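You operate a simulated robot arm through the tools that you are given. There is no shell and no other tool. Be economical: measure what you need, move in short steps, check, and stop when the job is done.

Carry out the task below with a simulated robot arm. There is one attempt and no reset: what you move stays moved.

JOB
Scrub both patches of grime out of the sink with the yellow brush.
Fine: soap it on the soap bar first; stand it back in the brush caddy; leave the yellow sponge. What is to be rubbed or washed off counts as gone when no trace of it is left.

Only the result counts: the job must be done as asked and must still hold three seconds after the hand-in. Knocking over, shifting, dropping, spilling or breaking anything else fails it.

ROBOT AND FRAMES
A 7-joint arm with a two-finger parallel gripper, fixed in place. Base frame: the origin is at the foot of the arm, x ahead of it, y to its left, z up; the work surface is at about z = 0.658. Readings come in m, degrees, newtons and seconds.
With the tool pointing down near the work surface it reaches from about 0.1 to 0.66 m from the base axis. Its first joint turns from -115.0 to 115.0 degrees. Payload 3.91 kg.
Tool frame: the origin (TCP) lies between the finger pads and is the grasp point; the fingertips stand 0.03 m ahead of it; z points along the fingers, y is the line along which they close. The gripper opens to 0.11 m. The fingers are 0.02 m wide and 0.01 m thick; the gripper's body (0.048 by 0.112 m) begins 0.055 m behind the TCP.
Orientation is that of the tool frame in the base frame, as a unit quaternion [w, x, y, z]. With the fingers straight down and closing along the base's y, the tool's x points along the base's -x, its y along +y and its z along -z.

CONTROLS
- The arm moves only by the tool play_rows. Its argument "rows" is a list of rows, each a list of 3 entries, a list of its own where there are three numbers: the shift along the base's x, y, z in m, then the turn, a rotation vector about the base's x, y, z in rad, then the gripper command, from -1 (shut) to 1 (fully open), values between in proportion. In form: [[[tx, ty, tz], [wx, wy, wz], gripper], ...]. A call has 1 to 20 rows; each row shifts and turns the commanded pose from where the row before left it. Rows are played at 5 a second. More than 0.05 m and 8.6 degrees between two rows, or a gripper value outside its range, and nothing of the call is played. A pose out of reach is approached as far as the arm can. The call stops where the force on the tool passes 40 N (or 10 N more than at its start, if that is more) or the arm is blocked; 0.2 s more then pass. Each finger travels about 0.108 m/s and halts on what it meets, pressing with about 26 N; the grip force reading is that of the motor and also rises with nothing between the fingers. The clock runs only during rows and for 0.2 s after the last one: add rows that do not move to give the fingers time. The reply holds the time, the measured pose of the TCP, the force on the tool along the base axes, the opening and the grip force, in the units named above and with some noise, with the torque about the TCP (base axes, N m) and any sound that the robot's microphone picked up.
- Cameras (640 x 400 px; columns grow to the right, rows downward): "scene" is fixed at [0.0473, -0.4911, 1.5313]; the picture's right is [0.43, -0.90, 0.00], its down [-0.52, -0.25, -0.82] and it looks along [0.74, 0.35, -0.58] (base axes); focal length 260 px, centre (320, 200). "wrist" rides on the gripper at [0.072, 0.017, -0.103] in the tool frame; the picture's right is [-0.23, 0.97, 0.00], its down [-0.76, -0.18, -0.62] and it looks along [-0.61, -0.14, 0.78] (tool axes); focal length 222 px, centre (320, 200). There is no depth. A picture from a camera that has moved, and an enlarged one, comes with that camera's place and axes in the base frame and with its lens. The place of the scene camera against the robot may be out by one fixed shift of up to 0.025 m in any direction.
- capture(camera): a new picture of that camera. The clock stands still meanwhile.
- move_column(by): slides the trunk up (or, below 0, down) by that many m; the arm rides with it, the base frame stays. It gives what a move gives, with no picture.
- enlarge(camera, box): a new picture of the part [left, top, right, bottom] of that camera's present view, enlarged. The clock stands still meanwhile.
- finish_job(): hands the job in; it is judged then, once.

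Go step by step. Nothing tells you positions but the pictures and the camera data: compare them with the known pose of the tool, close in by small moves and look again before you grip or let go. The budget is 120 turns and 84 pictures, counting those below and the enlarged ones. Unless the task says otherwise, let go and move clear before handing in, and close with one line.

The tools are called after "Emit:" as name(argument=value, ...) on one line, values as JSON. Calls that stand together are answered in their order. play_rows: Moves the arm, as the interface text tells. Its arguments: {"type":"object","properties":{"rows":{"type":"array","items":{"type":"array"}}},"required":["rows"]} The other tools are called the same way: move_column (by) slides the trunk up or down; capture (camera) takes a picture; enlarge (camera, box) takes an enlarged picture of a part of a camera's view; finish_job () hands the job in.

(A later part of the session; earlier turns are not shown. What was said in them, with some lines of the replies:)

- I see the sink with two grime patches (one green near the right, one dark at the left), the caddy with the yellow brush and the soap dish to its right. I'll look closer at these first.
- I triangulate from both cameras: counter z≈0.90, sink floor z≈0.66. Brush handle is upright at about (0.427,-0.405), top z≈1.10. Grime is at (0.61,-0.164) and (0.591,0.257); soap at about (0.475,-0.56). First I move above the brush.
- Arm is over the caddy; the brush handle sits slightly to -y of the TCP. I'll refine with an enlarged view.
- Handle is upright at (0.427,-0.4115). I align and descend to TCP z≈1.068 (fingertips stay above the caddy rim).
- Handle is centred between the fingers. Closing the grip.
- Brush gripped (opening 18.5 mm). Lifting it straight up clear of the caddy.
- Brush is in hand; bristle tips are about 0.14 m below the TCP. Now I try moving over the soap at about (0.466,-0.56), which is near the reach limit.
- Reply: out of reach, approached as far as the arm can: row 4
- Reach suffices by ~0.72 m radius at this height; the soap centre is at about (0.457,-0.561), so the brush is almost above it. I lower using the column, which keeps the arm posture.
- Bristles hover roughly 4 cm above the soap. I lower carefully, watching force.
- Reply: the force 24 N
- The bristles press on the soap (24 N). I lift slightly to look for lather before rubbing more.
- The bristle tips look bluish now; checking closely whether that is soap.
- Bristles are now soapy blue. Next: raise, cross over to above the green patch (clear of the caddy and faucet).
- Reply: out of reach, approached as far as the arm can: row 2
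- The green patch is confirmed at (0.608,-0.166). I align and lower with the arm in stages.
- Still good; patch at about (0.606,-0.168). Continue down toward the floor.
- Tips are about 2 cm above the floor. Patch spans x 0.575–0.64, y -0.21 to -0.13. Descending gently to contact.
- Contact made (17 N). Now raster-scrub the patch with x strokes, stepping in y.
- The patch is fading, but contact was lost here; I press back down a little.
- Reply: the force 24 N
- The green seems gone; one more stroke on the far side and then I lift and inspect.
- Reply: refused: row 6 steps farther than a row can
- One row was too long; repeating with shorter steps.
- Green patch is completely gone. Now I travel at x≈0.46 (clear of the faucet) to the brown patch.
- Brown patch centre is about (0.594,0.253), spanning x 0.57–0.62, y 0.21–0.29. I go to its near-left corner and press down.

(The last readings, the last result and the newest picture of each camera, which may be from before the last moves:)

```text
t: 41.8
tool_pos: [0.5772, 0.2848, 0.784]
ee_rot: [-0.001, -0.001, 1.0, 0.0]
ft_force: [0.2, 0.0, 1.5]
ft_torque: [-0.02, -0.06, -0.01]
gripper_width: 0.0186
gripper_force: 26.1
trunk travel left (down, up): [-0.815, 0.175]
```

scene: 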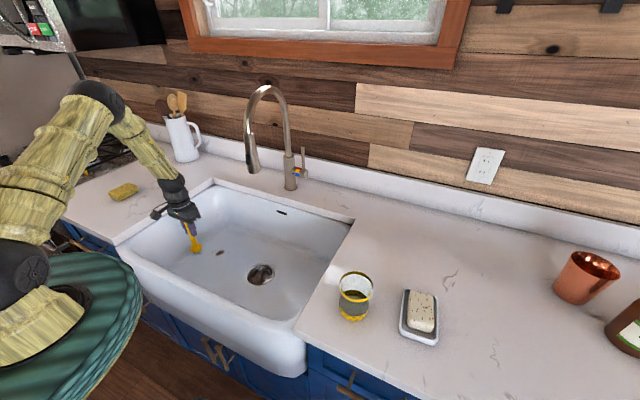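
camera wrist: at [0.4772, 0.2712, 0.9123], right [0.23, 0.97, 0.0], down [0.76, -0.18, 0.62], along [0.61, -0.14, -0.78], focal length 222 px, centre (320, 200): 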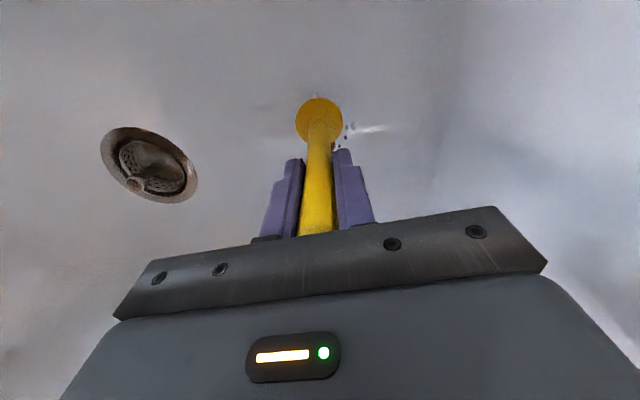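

Just touching. I press 3 mm more and scrub with y strokes.

Emit:
play_rows(rows=[[[-0.004, 0, -0.0015], [0, 0, 0], -1], [[0, 0, -0.0015], [0, 0, 0], -1], [[0, -0.024, 0], [0, 0, 0], -1], [[0, -0.024, 0], [0, 0, 0], -1], [[0, -0.024, 0], [0, 0, 0], -1], [[0.013, 0, 0], [0, 0, 0], -1], [[0, 0.024, 0], [0, 0, 0], -1], [[0, 0.024, 0], [0, 0, 0], -1], [[0, 0.024, 0], [0, 0, 0], -1], [[0.013, 0, 0], [0, 0, 0], -1], [[0, -0.024, 0], [0, 0, 0], -1], [[0, -0.024, 0], [0, 0, 0], -1], [[0, -0.024, 0], [0, 0, 0], -1], [[0.013, 0, 0], [0, 0, 0], -1], [[0, 0.024, 0], [0, 0, 0], -1], [[0, 0.024, 0], [0, 0, 0], -1], [[0, 0.024, 0], [0, 0, 0], -1], [[0, 0, 0], [0, 0, 0], -1]])

Emit:
enlarge(camera="scene", box=[160, 210, 256, 270])

```text
t: 45.6
tool_pos: [0.6117, 0.2827, 0.7819]
ee_rot: [0.0, 0.0, 1.0, 0.0]
ft_force: [-0.4, -1.6, 6.5]
ft_torque: [-0.15, -0.07, 0.02]
gripper_width: 0.0185
gripper_force: 26.4
trunk travel left (down, up): [-0.815, 0.175]
```

```text
6.67 times, centred on (208, 240) of scene
camera zoom: at [0.0473, -0.4911, 1.5313], right [0.43, -0.9, 0.0], down [-0.52, -0.25, -0.82], along [0.74, 0.35, -0.58], focal length 1732 px, centre (1067, -67)
```

zoom: 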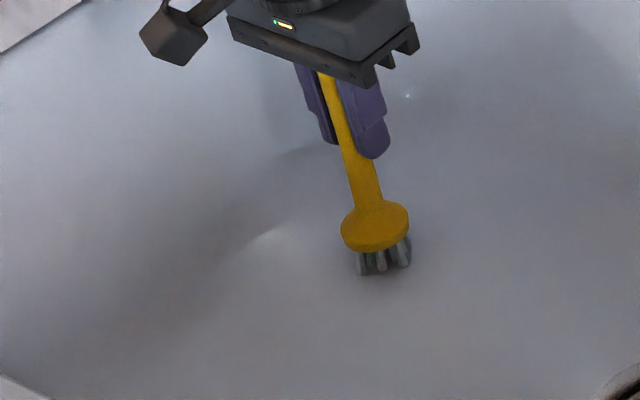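

Nearly all gone already; I do one confirming pass and then lift away to inspect.

Emit:
play_rows(rows=[[[0.008, 0, 0], [0, 0, 0], -1], [[0, -0.025, 0], [0, 0, 0], -1], [[0, -0.025, 0], [0, 0, 0], -1], [[0, -0.025, 0], [0, 0, 0], -1], [[-0.02, 0, 0], [0, 0, 0], -1], [[0, 0.025, 0], [0, 0, 0], -1], [[0, 0.025, 0], [0, 0, 0], -1], [[0, 0.025, 0], [0, 0, 0], -1], [[-0.018, 0, 0], [0, 0, 0], -1], [[0, -0.025, 0], [0, 0, 0], -1], [[0, -0.025, 0], [0, 0, 0], -1], [[0, -0.025, 0], [0, 0, 0], -1], [[0, 0, 0.03], [0, 0, 0], -1], [[-0.02, 0, 0.035], [0, 0, 0], -1], [[-0.03, -0.02, 0.025], [0, 0, 0], -1], [[-0.04, -0.02, 0], [0, 0, 0], -1], [[-0.02, -0.04, 0], [0, 0, 0], -1], [[0, -0.045, 0], [0, 0, 0], -1], [[0, -0.045, 0], [0, 0, 0], -1], [[0, 0, 0], [0, 0, 0], -1]])

Emit:
capture(camera="wrist")

Emit:
enlarge(camera="scene", box=[180, 225, 260, 275])

Emit:
enlarge(camera="scene", box=[264, 250, 344, 300])

```text
t: 49.8
tool_pos: [0.4694, 0.0386, 0.8717]
ee_rot: [0.0, -0.001, 1.0, 0.0]
ft_force: [0.5, 0.3, 0.3]
ft_torque: [-0.01, -0.01, 0.01]
gripper_width: 0.0186
gripper_force: 26.1
trunk travel left (down, up): [-0.815, 0.175]
```

```text
43 pictures are left
camera wrist: at [0.3991, 0.055, 0.9754], right [0.23, 0.97, 0.0], down [0.76, -0.18, 0.62], along [0.61, -0.14, -0.78], focal length 222 px, centre (320, 200)
```

wrist: 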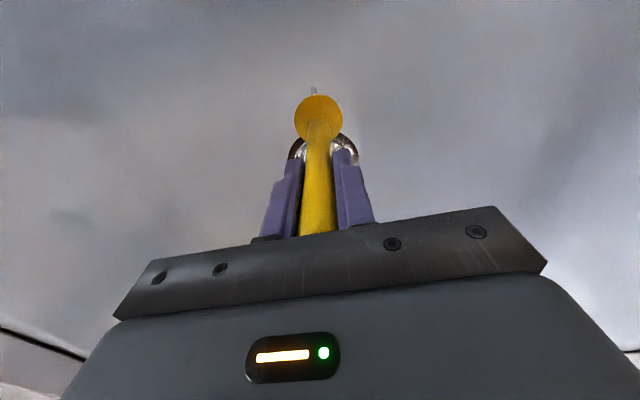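

```text
8.00 times, centred on (220, 250) of scene
camera zoom: at [0.0473, -0.4911, 1.5313], right [0.43, -0.9, 0.0], down [-0.52, -0.25, -0.82], along [0.74, 0.35, -0.58], focal length 2079 px, centre (1120, -200)
```

zoom: 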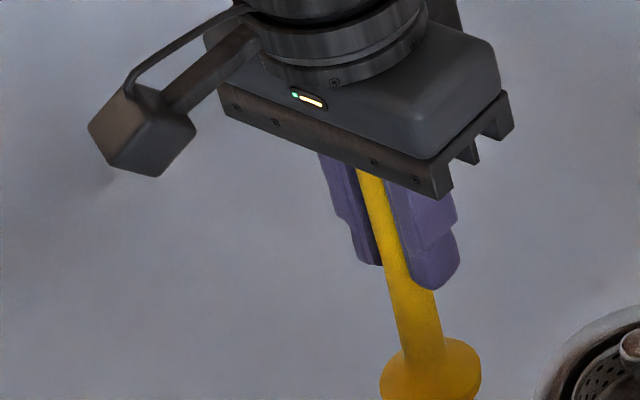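

```text
8.00 times, centred on (304, 275) of scene
camera zoom: at [0.0473, -0.4911, 1.5313], right [0.43, -0.9, 0.0], down [-0.52, -0.25, -0.82], along [0.74, 0.35, -0.58], focal length 2079 px, centre (448, -400)
```

zoom: 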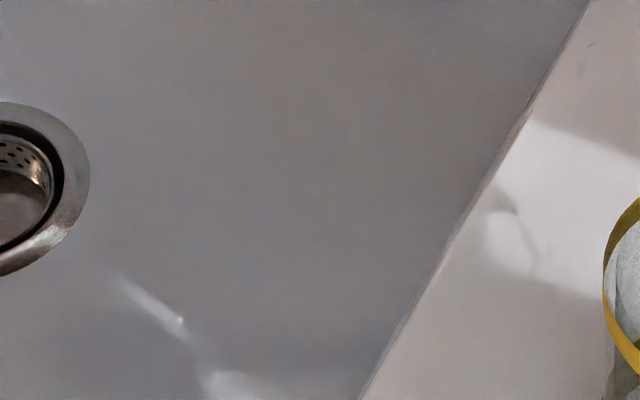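

Green area is spotless. Now move over toward the caddy side, raise, and check the brown area.

Emit:
play_rows(rows=[[[0, -0.045, 0], [0, 0, 0], -1], [[0, -0.045, 0], [0, 0, 0], -1], [[0, -0.045, 0], [0, 0, 0], -1], [[0, -0.045, 0], [0, 0, 0], -1], [[0, 0, 0.045], [0, 0, 0], -1], [[0, 0, 0.045], [0, 0, 0], -1], [[0, 0, 0.045], [0, 0, 0], -1], [[0, 0, 0.045], [0, 0, 0], -1], [[0, 0, 0.045], [0, 0, 0], -1], [[0, 0, 0.045], [0, 0, 0], -1], [[0, 0, 0.045], [0, 0, 0], -1], [[0, 0, 0.045], [0, 0, 0], -1], [[0, 0, 0], [0, 0, 0], -1]])

Emit:
enlarge(camera="scene", box=[180, 225, 260, 275])

Emit:
capture(camera="scene")

Emit:
capture(camera="wrist")

```text
t: 52.6
tool_pos: [0.4719, -0.1413, 1.2301]
ee_rot: [0.001, 0.0, 1.0, 0.001]
ft_force: [-0.3, 0.1, -1.6]
ft_torque: [0.0, 0.0, 0.02]
gripper_width: 0.0187
gripper_force: 26.0
trunk travel left (down, up): [-0.815, 0.175]
```

```text
8.00 times, centred on (220, 250) of scene
camera zoom: at [0.0473, -0.4911, 1.5313], right [0.43, -0.9, 0.0], down [-0.52, -0.25, -0.82], along [0.74, 0.35, -0.58], focal length 2079 px, centre (1120, -200)
```

zoom: 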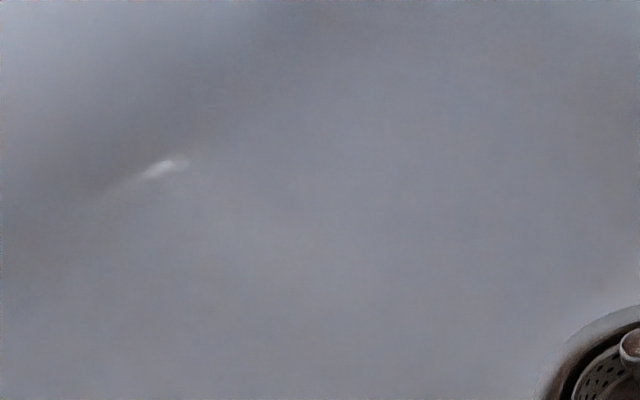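

```text
39 pictures are left
```

scene: 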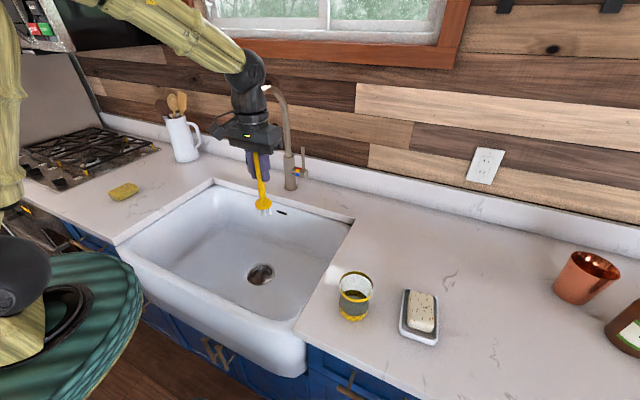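

```text
38 pictures are left
camera wrist: at [0.4004, -0.1254, 1.3332], right [0.23, 0.97, 0.0], down [0.76, -0.18, 0.62], along [0.61, -0.14, -0.78], focal length 222 px, centre (320, 200)
```

wrist: 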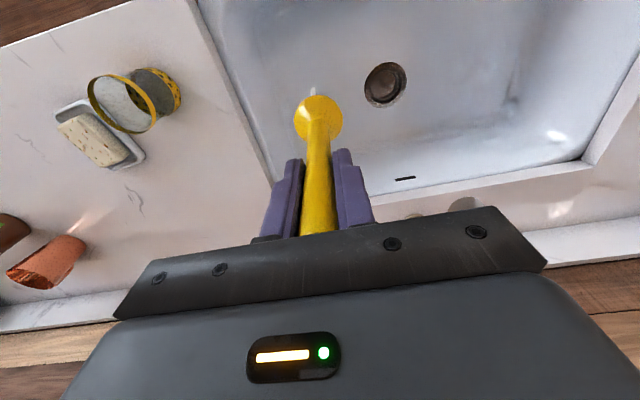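

Both patches are clean. Now back over the caddy at (0.427,-0.413).

Emit:
play_rows(rows=[[[-0.0065, -0.039, 0], [0, 0, 0], -1], [[-0.0065, -0.039, 0], [0, 0, 0], -1], [[-0.0065, -0.039, 0], [0, 0, 0], -1], [[-0.0065, -0.039, 0], [0, 0, 0], -1], [[-0.0065, -0.039, 0], [0, 0, 0], -1], [[-0.0065, -0.039, 0], [0, 0, 0], -1], [[-0.006, -0.038, 0], [0, 0, 0], -1], [[0, 0, 0], [0, 0, 0], -1]])

Emit:
capture(camera="wrist")

Emit:
enlarge(camera="scene", box=[280, 200, 440, 330])

```text
t: 54.4
tool_pos: [0.4249, -0.4106, 1.2319]
ee_rot: [0.0, 0.0, 1.0, 0.0]
ft_force: [-0.7, 0.7, -0.7]
ft_torque: [-0.04, -0.01, 0.0]
gripper_width: 0.0185
gripper_force: 25.8
trunk travel left (down, up): [-0.815, 0.175]
```

```text
37 pictures are left
camera wrist: at [0.3539, -0.3944, 1.3343], right [0.23, 0.97, 0.0], down [0.76, -0.18, 0.62], along [0.61, -0.14, -0.78], focal length 222 px, centre (320, 200)
```

wrist: 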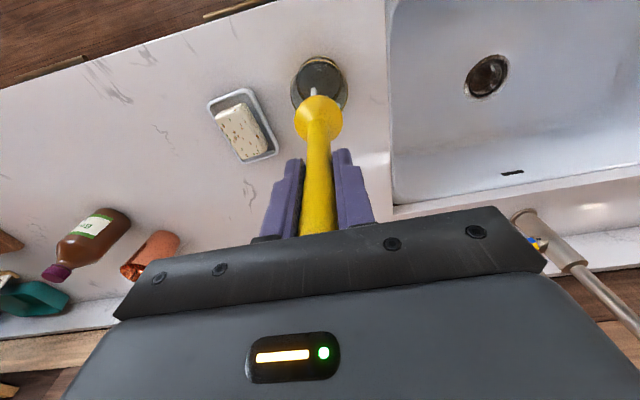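

```text
3.08 times, centred on (360, 265) of scene
camera zoom: at [0.0473, -0.4911, 1.5313], right [0.43, -0.9, 0.0], down [-0.52, -0.25, -0.82], along [0.74, 0.35, -0.58], focal length 800 px, centre (197, 0)
```

zoom: 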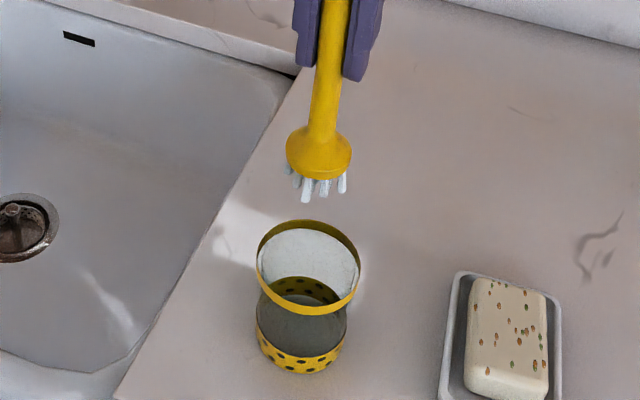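

Brush is essentially unchanged in the grip, aligned over the caddy. Correct a few mm and lower into it.

Emit:
play_rows(rows=[[[0.002, -0.003, 0], [0, 0, 0], -1], [[0, 0, -0.03], [0, 0, 0], -1], [[0, 0, -0.03], [0, 0, 0], -1], [[0, 0, 0], [0, 0, 0], -1]])

Emit:
enlarge(camera="scene", box=[305, 230, 401, 330])

Emit:
enlarge(camera="wrist", box=[240, 40, 400, 140])

```text
t: 55.4
tool_pos: [0.4285, -0.4156, 1.1701]
ee_rot: [0.001, 0.0, 1.0, 0.0]
ft_force: [0.8, 0.4, -1.0]
ft_torque: [0.01, 0.02, -0.02]
gripper_width: 0.0185
gripper_force: 26.1
trunk travel left (down, up): [-0.815, 0.175]
```

```text
4.00 times, centred on (353, 280) of scene
camera zoom: at [0.0473, -0.4911, 1.5313], right [0.43, -0.9, 0.0], down [-0.52, -0.25, -0.82], along [0.74, 0.35, -0.58], focal length 1039 px, centre (188, -120)
```

zoom: 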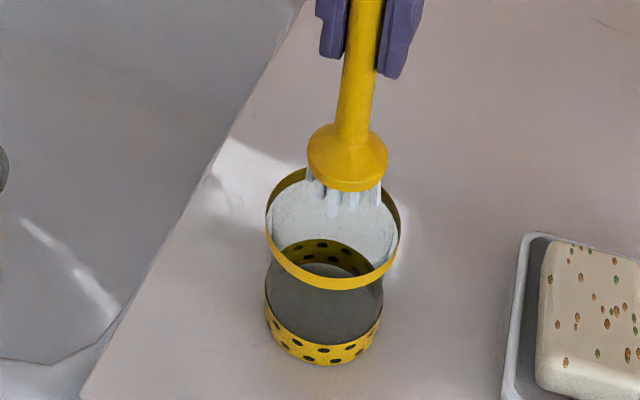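

```text
4.00 times, centred on (320, 90) of wrist
camera zoom: at [0.3571, -0.3996, 1.2734], right [0.23, 0.97, 0.0], down [0.76, -0.18, 0.62], along [0.61, -0.14, -0.78], focal length 888 px, centre (320, 640)
```

zoom: 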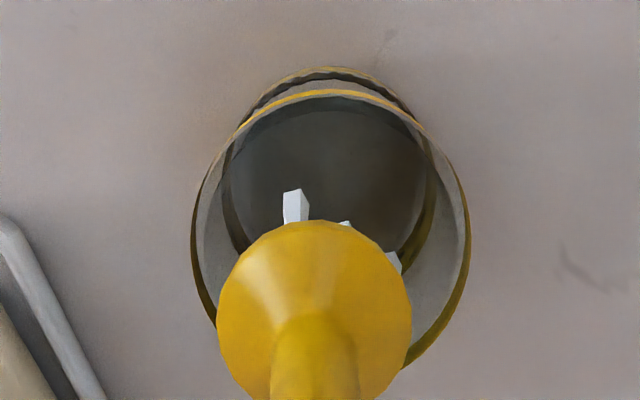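

Head is a few mm off-centre toward -y; correct 4 mm and lower further.

Emit:
play_rows(rows=[[[0, 0.004, 0], [0, 0, 0], -1], [[0, 0, -0.025], [0, 0, 0], -1], [[0, 0, -0.025], [0, 0, 0], -1], [[0, 0, -0.02], [0, 0, 0], -1], [[0, 0, -0.015], [0, 0, 0], -1], [[0, 0, 0], [0, 0, 0], -1]])

Emit:
enlarge(camera="scene", box=[305, 230, 401, 330])

Emit:
enlarge(camera="wrist", box=[240, 40, 400, 140])

```text
t: 56.8
tool_pos: [0.4293, -0.411, 1.0844]
ee_rot: [0.001, 0.0, 1.0, 0.0]
ft_force: [-0.9, 0.2, 0.6]
ft_torque: [0.01, 0.02, 0.0]
gripper_width: 0.0185
gripper_force: 26.1
trunk travel left (down, up): [-0.815, 0.175]
```

```text
4.00 times, centred on (353, 280) of scene
camera zoom: at [0.0473, -0.4911, 1.5313], right [0.43, -0.9, 0.0], down [-0.52, -0.25, -0.82], along [0.74, 0.35, -0.58], focal length 1039 px, centre (188, -120)
```

zoom: 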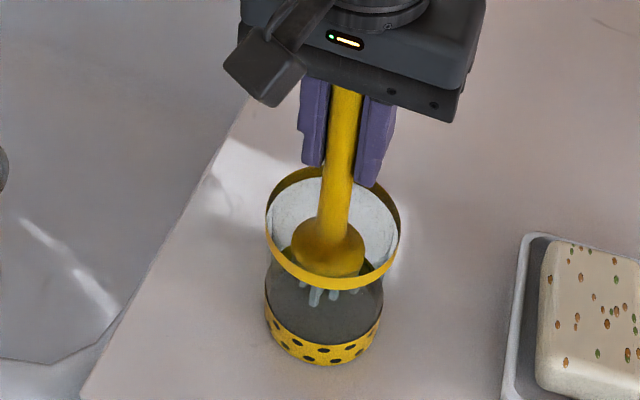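

```text
4.00 times, centred on (320, 90) of wrist
camera zoom: at [0.3573, -0.3956, 1.1887], right [0.23, 0.97, 0.0], down [0.76, -0.18, 0.62], along [0.61, -0.14, -0.78], focal length 888 px, centre (320, 640)
```

zoom: 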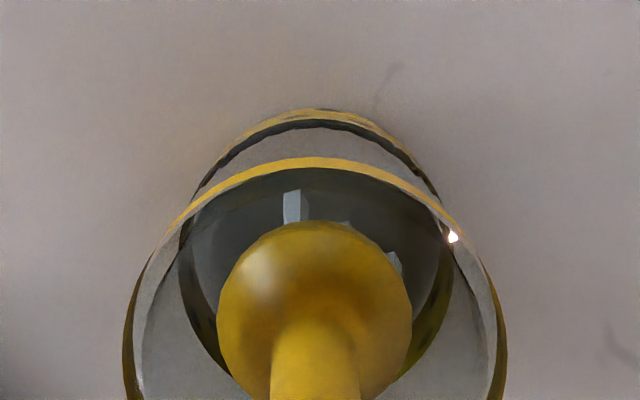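

Well centred. Lowering slowly until it stands on the caddy floor.

Emit:
play_rows(rows=[[[0, 0, -0.005], [0, 0, 0], -1], [[0, 0, -0.004], [0, 0, 0], -1], [[0, 0, -0.004], [0, 0, 0], -1], [[0, 0, -0.003], [0, 0, 0], -1], [[0, 0, 0], [0, 0, 0], -1]])

```text
t: 58.0
tool_pos: [0.4292, -0.4102, 1.0704]
ee_rot: [0.0, 0.001, 1.0, -0.001]
ft_force: [-0.4, 0.0, -0.9]
ft_torque: [-0.02, 0.03, 0.0]
gripper_width: 0.0189
gripper_force: 25.9
trunk travel left (down, up): [-0.815, 0.175]
```

Emit:
play_rows(rows=[[[0, 0, -0.002], [0, 0, 0], -1], [[0, 0, -0.002], [0, 0, 0], -1], [[0, 0, 0], [0, 0, 0], -1]])

```text
t: 58.8
tool_pos: [0.4289, -0.4117, 1.0656]
ee_rot: [0.0, 0.001, 1.0, 0.0]
ft_force: [-0.2, 0.7, -0.3]
ft_torque: [0.0, -0.02, -0.01]
gripper_width: 0.0186
gripper_force: 25.9
trunk travel left (down, up): [-0.815, 0.175]
```

Emit:
play_rows(rows=[[[0, 0, -0.002], [0, 0, 0], -1], [[0, 0, -0.002], [0, 0, 0], -1], [[0, 0, 0], [0, 0, 0], -1]])

```text
t: 59.6
tool_pos: [0.43, -0.4135, 1.0615]
ee_rot: [0.0, 0.0, 1.0, 0.0]
ft_force: [0.8, 0.4, -0.7]
ft_torque: [-0.01, -0.01, 0.02]
gripper_width: 0.0187
gripper_force: 26.2
trunk travel left (down, up): [-0.815, 0.175]
```

Emit:
play_rows(rows=[[[0, 0, -0.0015], [0, 0, 0], -1], [[0, 0, -0.0015], [0, 0, 0], -1], [[0, 0, 0], [0, 0, 0], -1]])

Emit:
enlarge(camera="scene", box=[305, 230, 401, 330])

```text
t: 60.4
tool_pos: [0.4304, -0.4138, 1.0588]
ee_rot: [0.0, 0.0, 1.0, 0.0]
ft_force: [0.6, 0.2, -1.0]
ft_torque: [0.01, 0.01, 0.02]
gripper_width: 0.0185
gripper_force: 26.4
trunk travel left (down, up): [-0.815, 0.175]
```

```text
4.00 times, centred on (353, 280) of scene
camera zoom: at [0.0473, -0.4911, 1.5313], right [0.43, -0.9, 0.0], down [-0.52, -0.25, -0.82], along [0.74, 0.35, -0.58], focal length 1039 px, centre (188, -120)
```

zoom: 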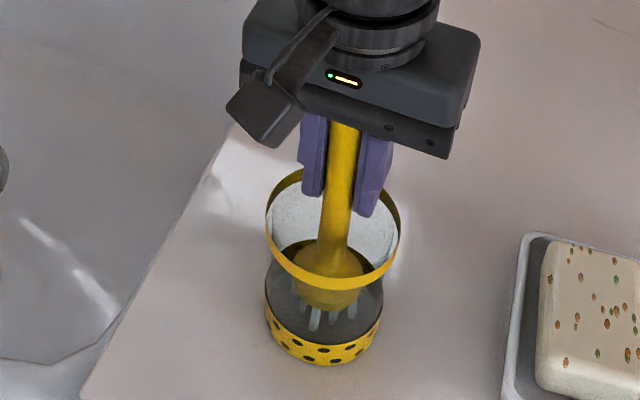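

Still a bit above the caddy floor; continuing in small steps.

Emit:
play_rows(rows=[[[0, 0, -0.002], [0, 0, 0], -1], [[0, 0, -0.002], [0, 0, 0], -1], [[0, 0, -0.001], [0, 0, 0], -1], [[0, 0, 0], [0, 0, 0], -1]])

```text
t: 61.4
tool_pos: [0.4286, -0.4124, 1.0545]
ee_rot: [-0.001, 0.001, 1.0, 0.0]
ft_force: [0.0, 0.3, -1.0]
ft_torque: [0.01, 0.01, 0.0]
gripper_width: 0.0189
gripper_force: 25.6
trunk travel left (down, up): [-0.815, 0.175]
```

Emit:
play_rows(rows=[[[0, 0, -0.002], [0, 0, 0], -1], [[0, 0, -0.002], [0, 0, 0], -1], [[0, 0, 0], [0, 0, 0], -1]])

Emit:
enlarge(camera="scene", box=[320, 240, 460, 350])

Emit:
capture(camera="wrist")

```text
t: 62.2
tool_pos: [0.4292, -0.4126, 1.0514]
ee_rot: [0.002, -0.001, 1.0, -0.002]
ft_force: [2.8, -0.3, 9.1]
ft_torque: [-0.13, -0.56, 0.0]
gripper_width: 0.0189
gripper_force: 26.2
trunk travel left (down, up): [-0.815, 0.175]
```

```text
3.64 times, centred on (390, 295) of scene
camera zoom: at [0.0473, -0.4911, 1.5313], right [0.43, -0.9, 0.0], down [-0.52, -0.25, -0.82], along [0.74, 0.35, -0.58], focal length 945 px, centre (66, -146)
```

zoom: 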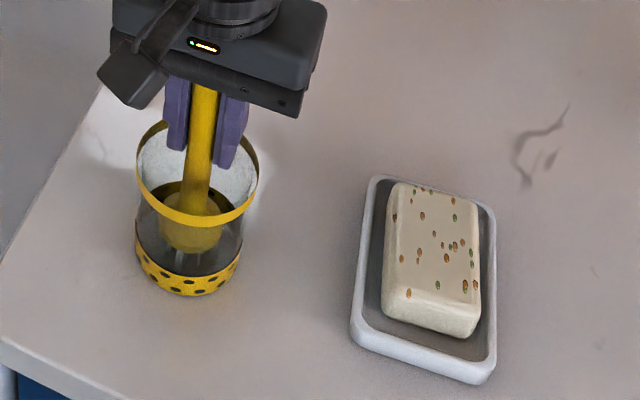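

```text
29 pictures are left
camera wrist: at [0.3571, -0.3961, 1.1549], right [0.23, 0.97, 0.0], down [0.76, -0.18, 0.63], along [0.61, -0.14, -0.78], focal length 222 px, centre (320, 200)
```

wrist: 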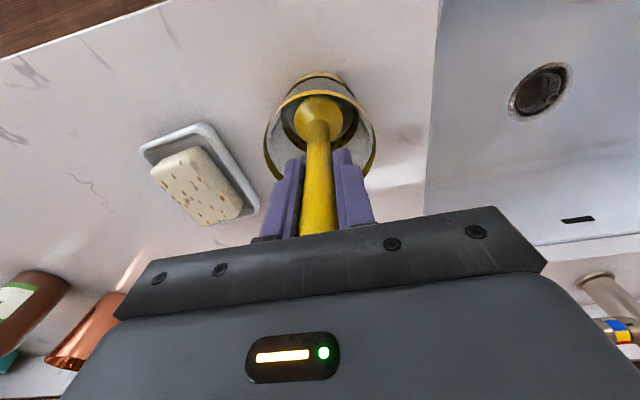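

The brush stands on the caddy floor (9 N). I relieve the load, open moderately, and rise straight up.

Emit:
play_rows(rows=[[[0, 0, 0.002], [0, 0, 0], -1], [[0, 0, 0], [0, 0, 0], -1], [[0, 0, 0], [0, 0, 0], -0.5], [[0, 0, 0], [0, 0, 0], -0.25], [[0, 0, 0], [0, 0, 0], -0.25], [[0, 0, 0], [0, 0, 0], -0.25]])

Emit:
capture(camera="wrist")

```text
t: 63.6
tool_pos: [0.4282, -0.4132, 1.0526]
ee_rot: [0.0, 0.0, 1.0, -0.001]
ft_force: [-0.7, -1.6, -0.7]
ft_torque: [0.0, -0.02, 0.03]
gripper_width: 0.0413
gripper_force: 0.1
trunk travel left (down, up): [-0.815, 0.175]
```

```text
28 pictures are left
camera wrist: at [0.357, -0.3961, 1.1556], right [0.23, 0.97, 0.0], down [0.76, -0.18, 0.62], along [0.61, -0.14, -0.78], focal length 222 px, centre (320, 200)
```

wrist: 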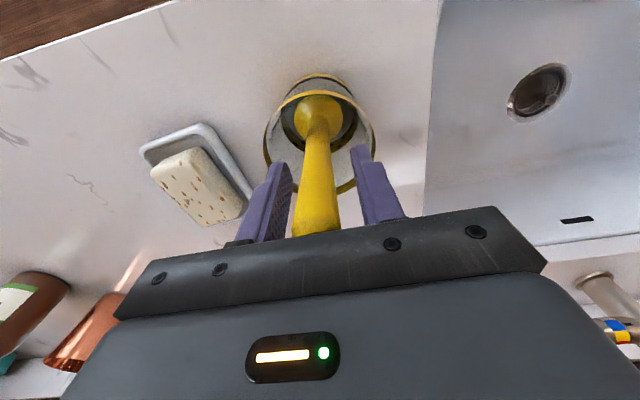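

Released and standing free. Rising straight up and clear.

Emit:
play_rows(rows=[[[0, 0, 0.02], [0, 0, 0], -0.25], [[0, 0, 0.03], [0, 0, 0], -0.25], [[0, 0, 0.04], [0, 0, 0], -0.25], [[0, 0, 0.04], [0, 0, 0], -0.25], [[0, 0, 0.04], [0, 0, 0], -0.25], [[0, 0, 0.04], [0, 0, 0], -0.25], [[0, 0.04, 0], [0, 0, 0], -0.25], [[0, 0.04, 0], [0, 0, 0], -0.25], [[0, 0.04, 0], [0, 0, 0], -0.25], [[0, 0, 0], [0, 0, 0], -0.25]])

Emit:
capture(camera="scene")

Emit:
enlarge(camera="scene", box=[320, 240, 460, 350])

Emit:
enlarge(camera="scene", box=[180, 220, 340, 320])

```text
t: 65.8
tool_pos: [0.4293, -0.2916, 1.2603]
ee_rot: [0.001, 0.0, 1.0, 0.0]
ft_force: [0.8, -0.2, -0.6]
ft_torque: [0.01, -0.01, 0.01]
gripper_width: 0.0415
gripper_force: 0.1
trunk travel left (down, up): [-0.815, 0.175]
```

```text
27 pictures are left
```

scene: 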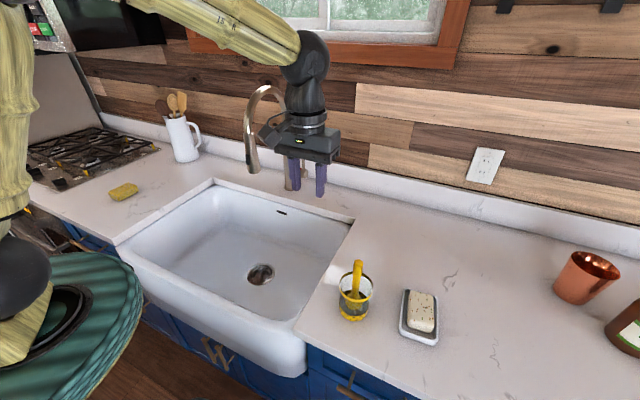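

```text
3.64 times, centred on (390, 295) of scene
camera zoom: at [0.0473, -0.4911, 1.5313], right [0.43, -0.9, 0.0], down [-0.52, -0.25, -0.82], along [0.74, 0.35, -0.58], focal length 945 px, centre (66, -146)
```

zoom: 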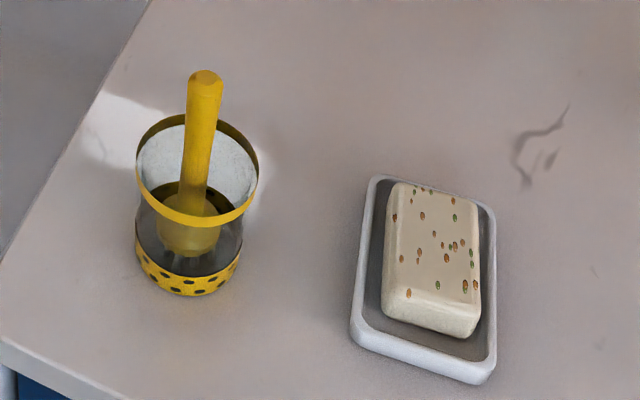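

```text
4.00 times, centred on (260, 270) of scene
camera zoom: at [0.0473, -0.4911, 1.5313], right [0.43, -0.9, 0.0], down [-0.52, -0.25, -0.82], along [0.74, 0.35, -0.58], focal length 1039 px, centre (560, -80)
```

zoom: 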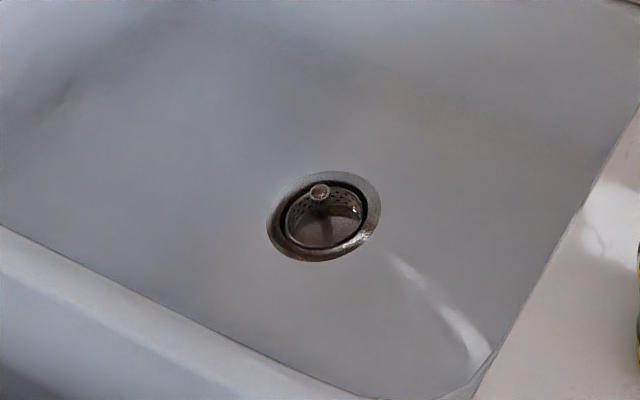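

Both patches are gone, the brush stands in the caddy, and the soap, the dish and the sponge look to be where they were. Handing in.

Emit:
finish_job()

```text
The job is handed in.
```

I soaped the yellow brush on the soap bar, scrubbed both grime patches off the sink floor and stood the brush back in its caddy; the sponge was left alone.
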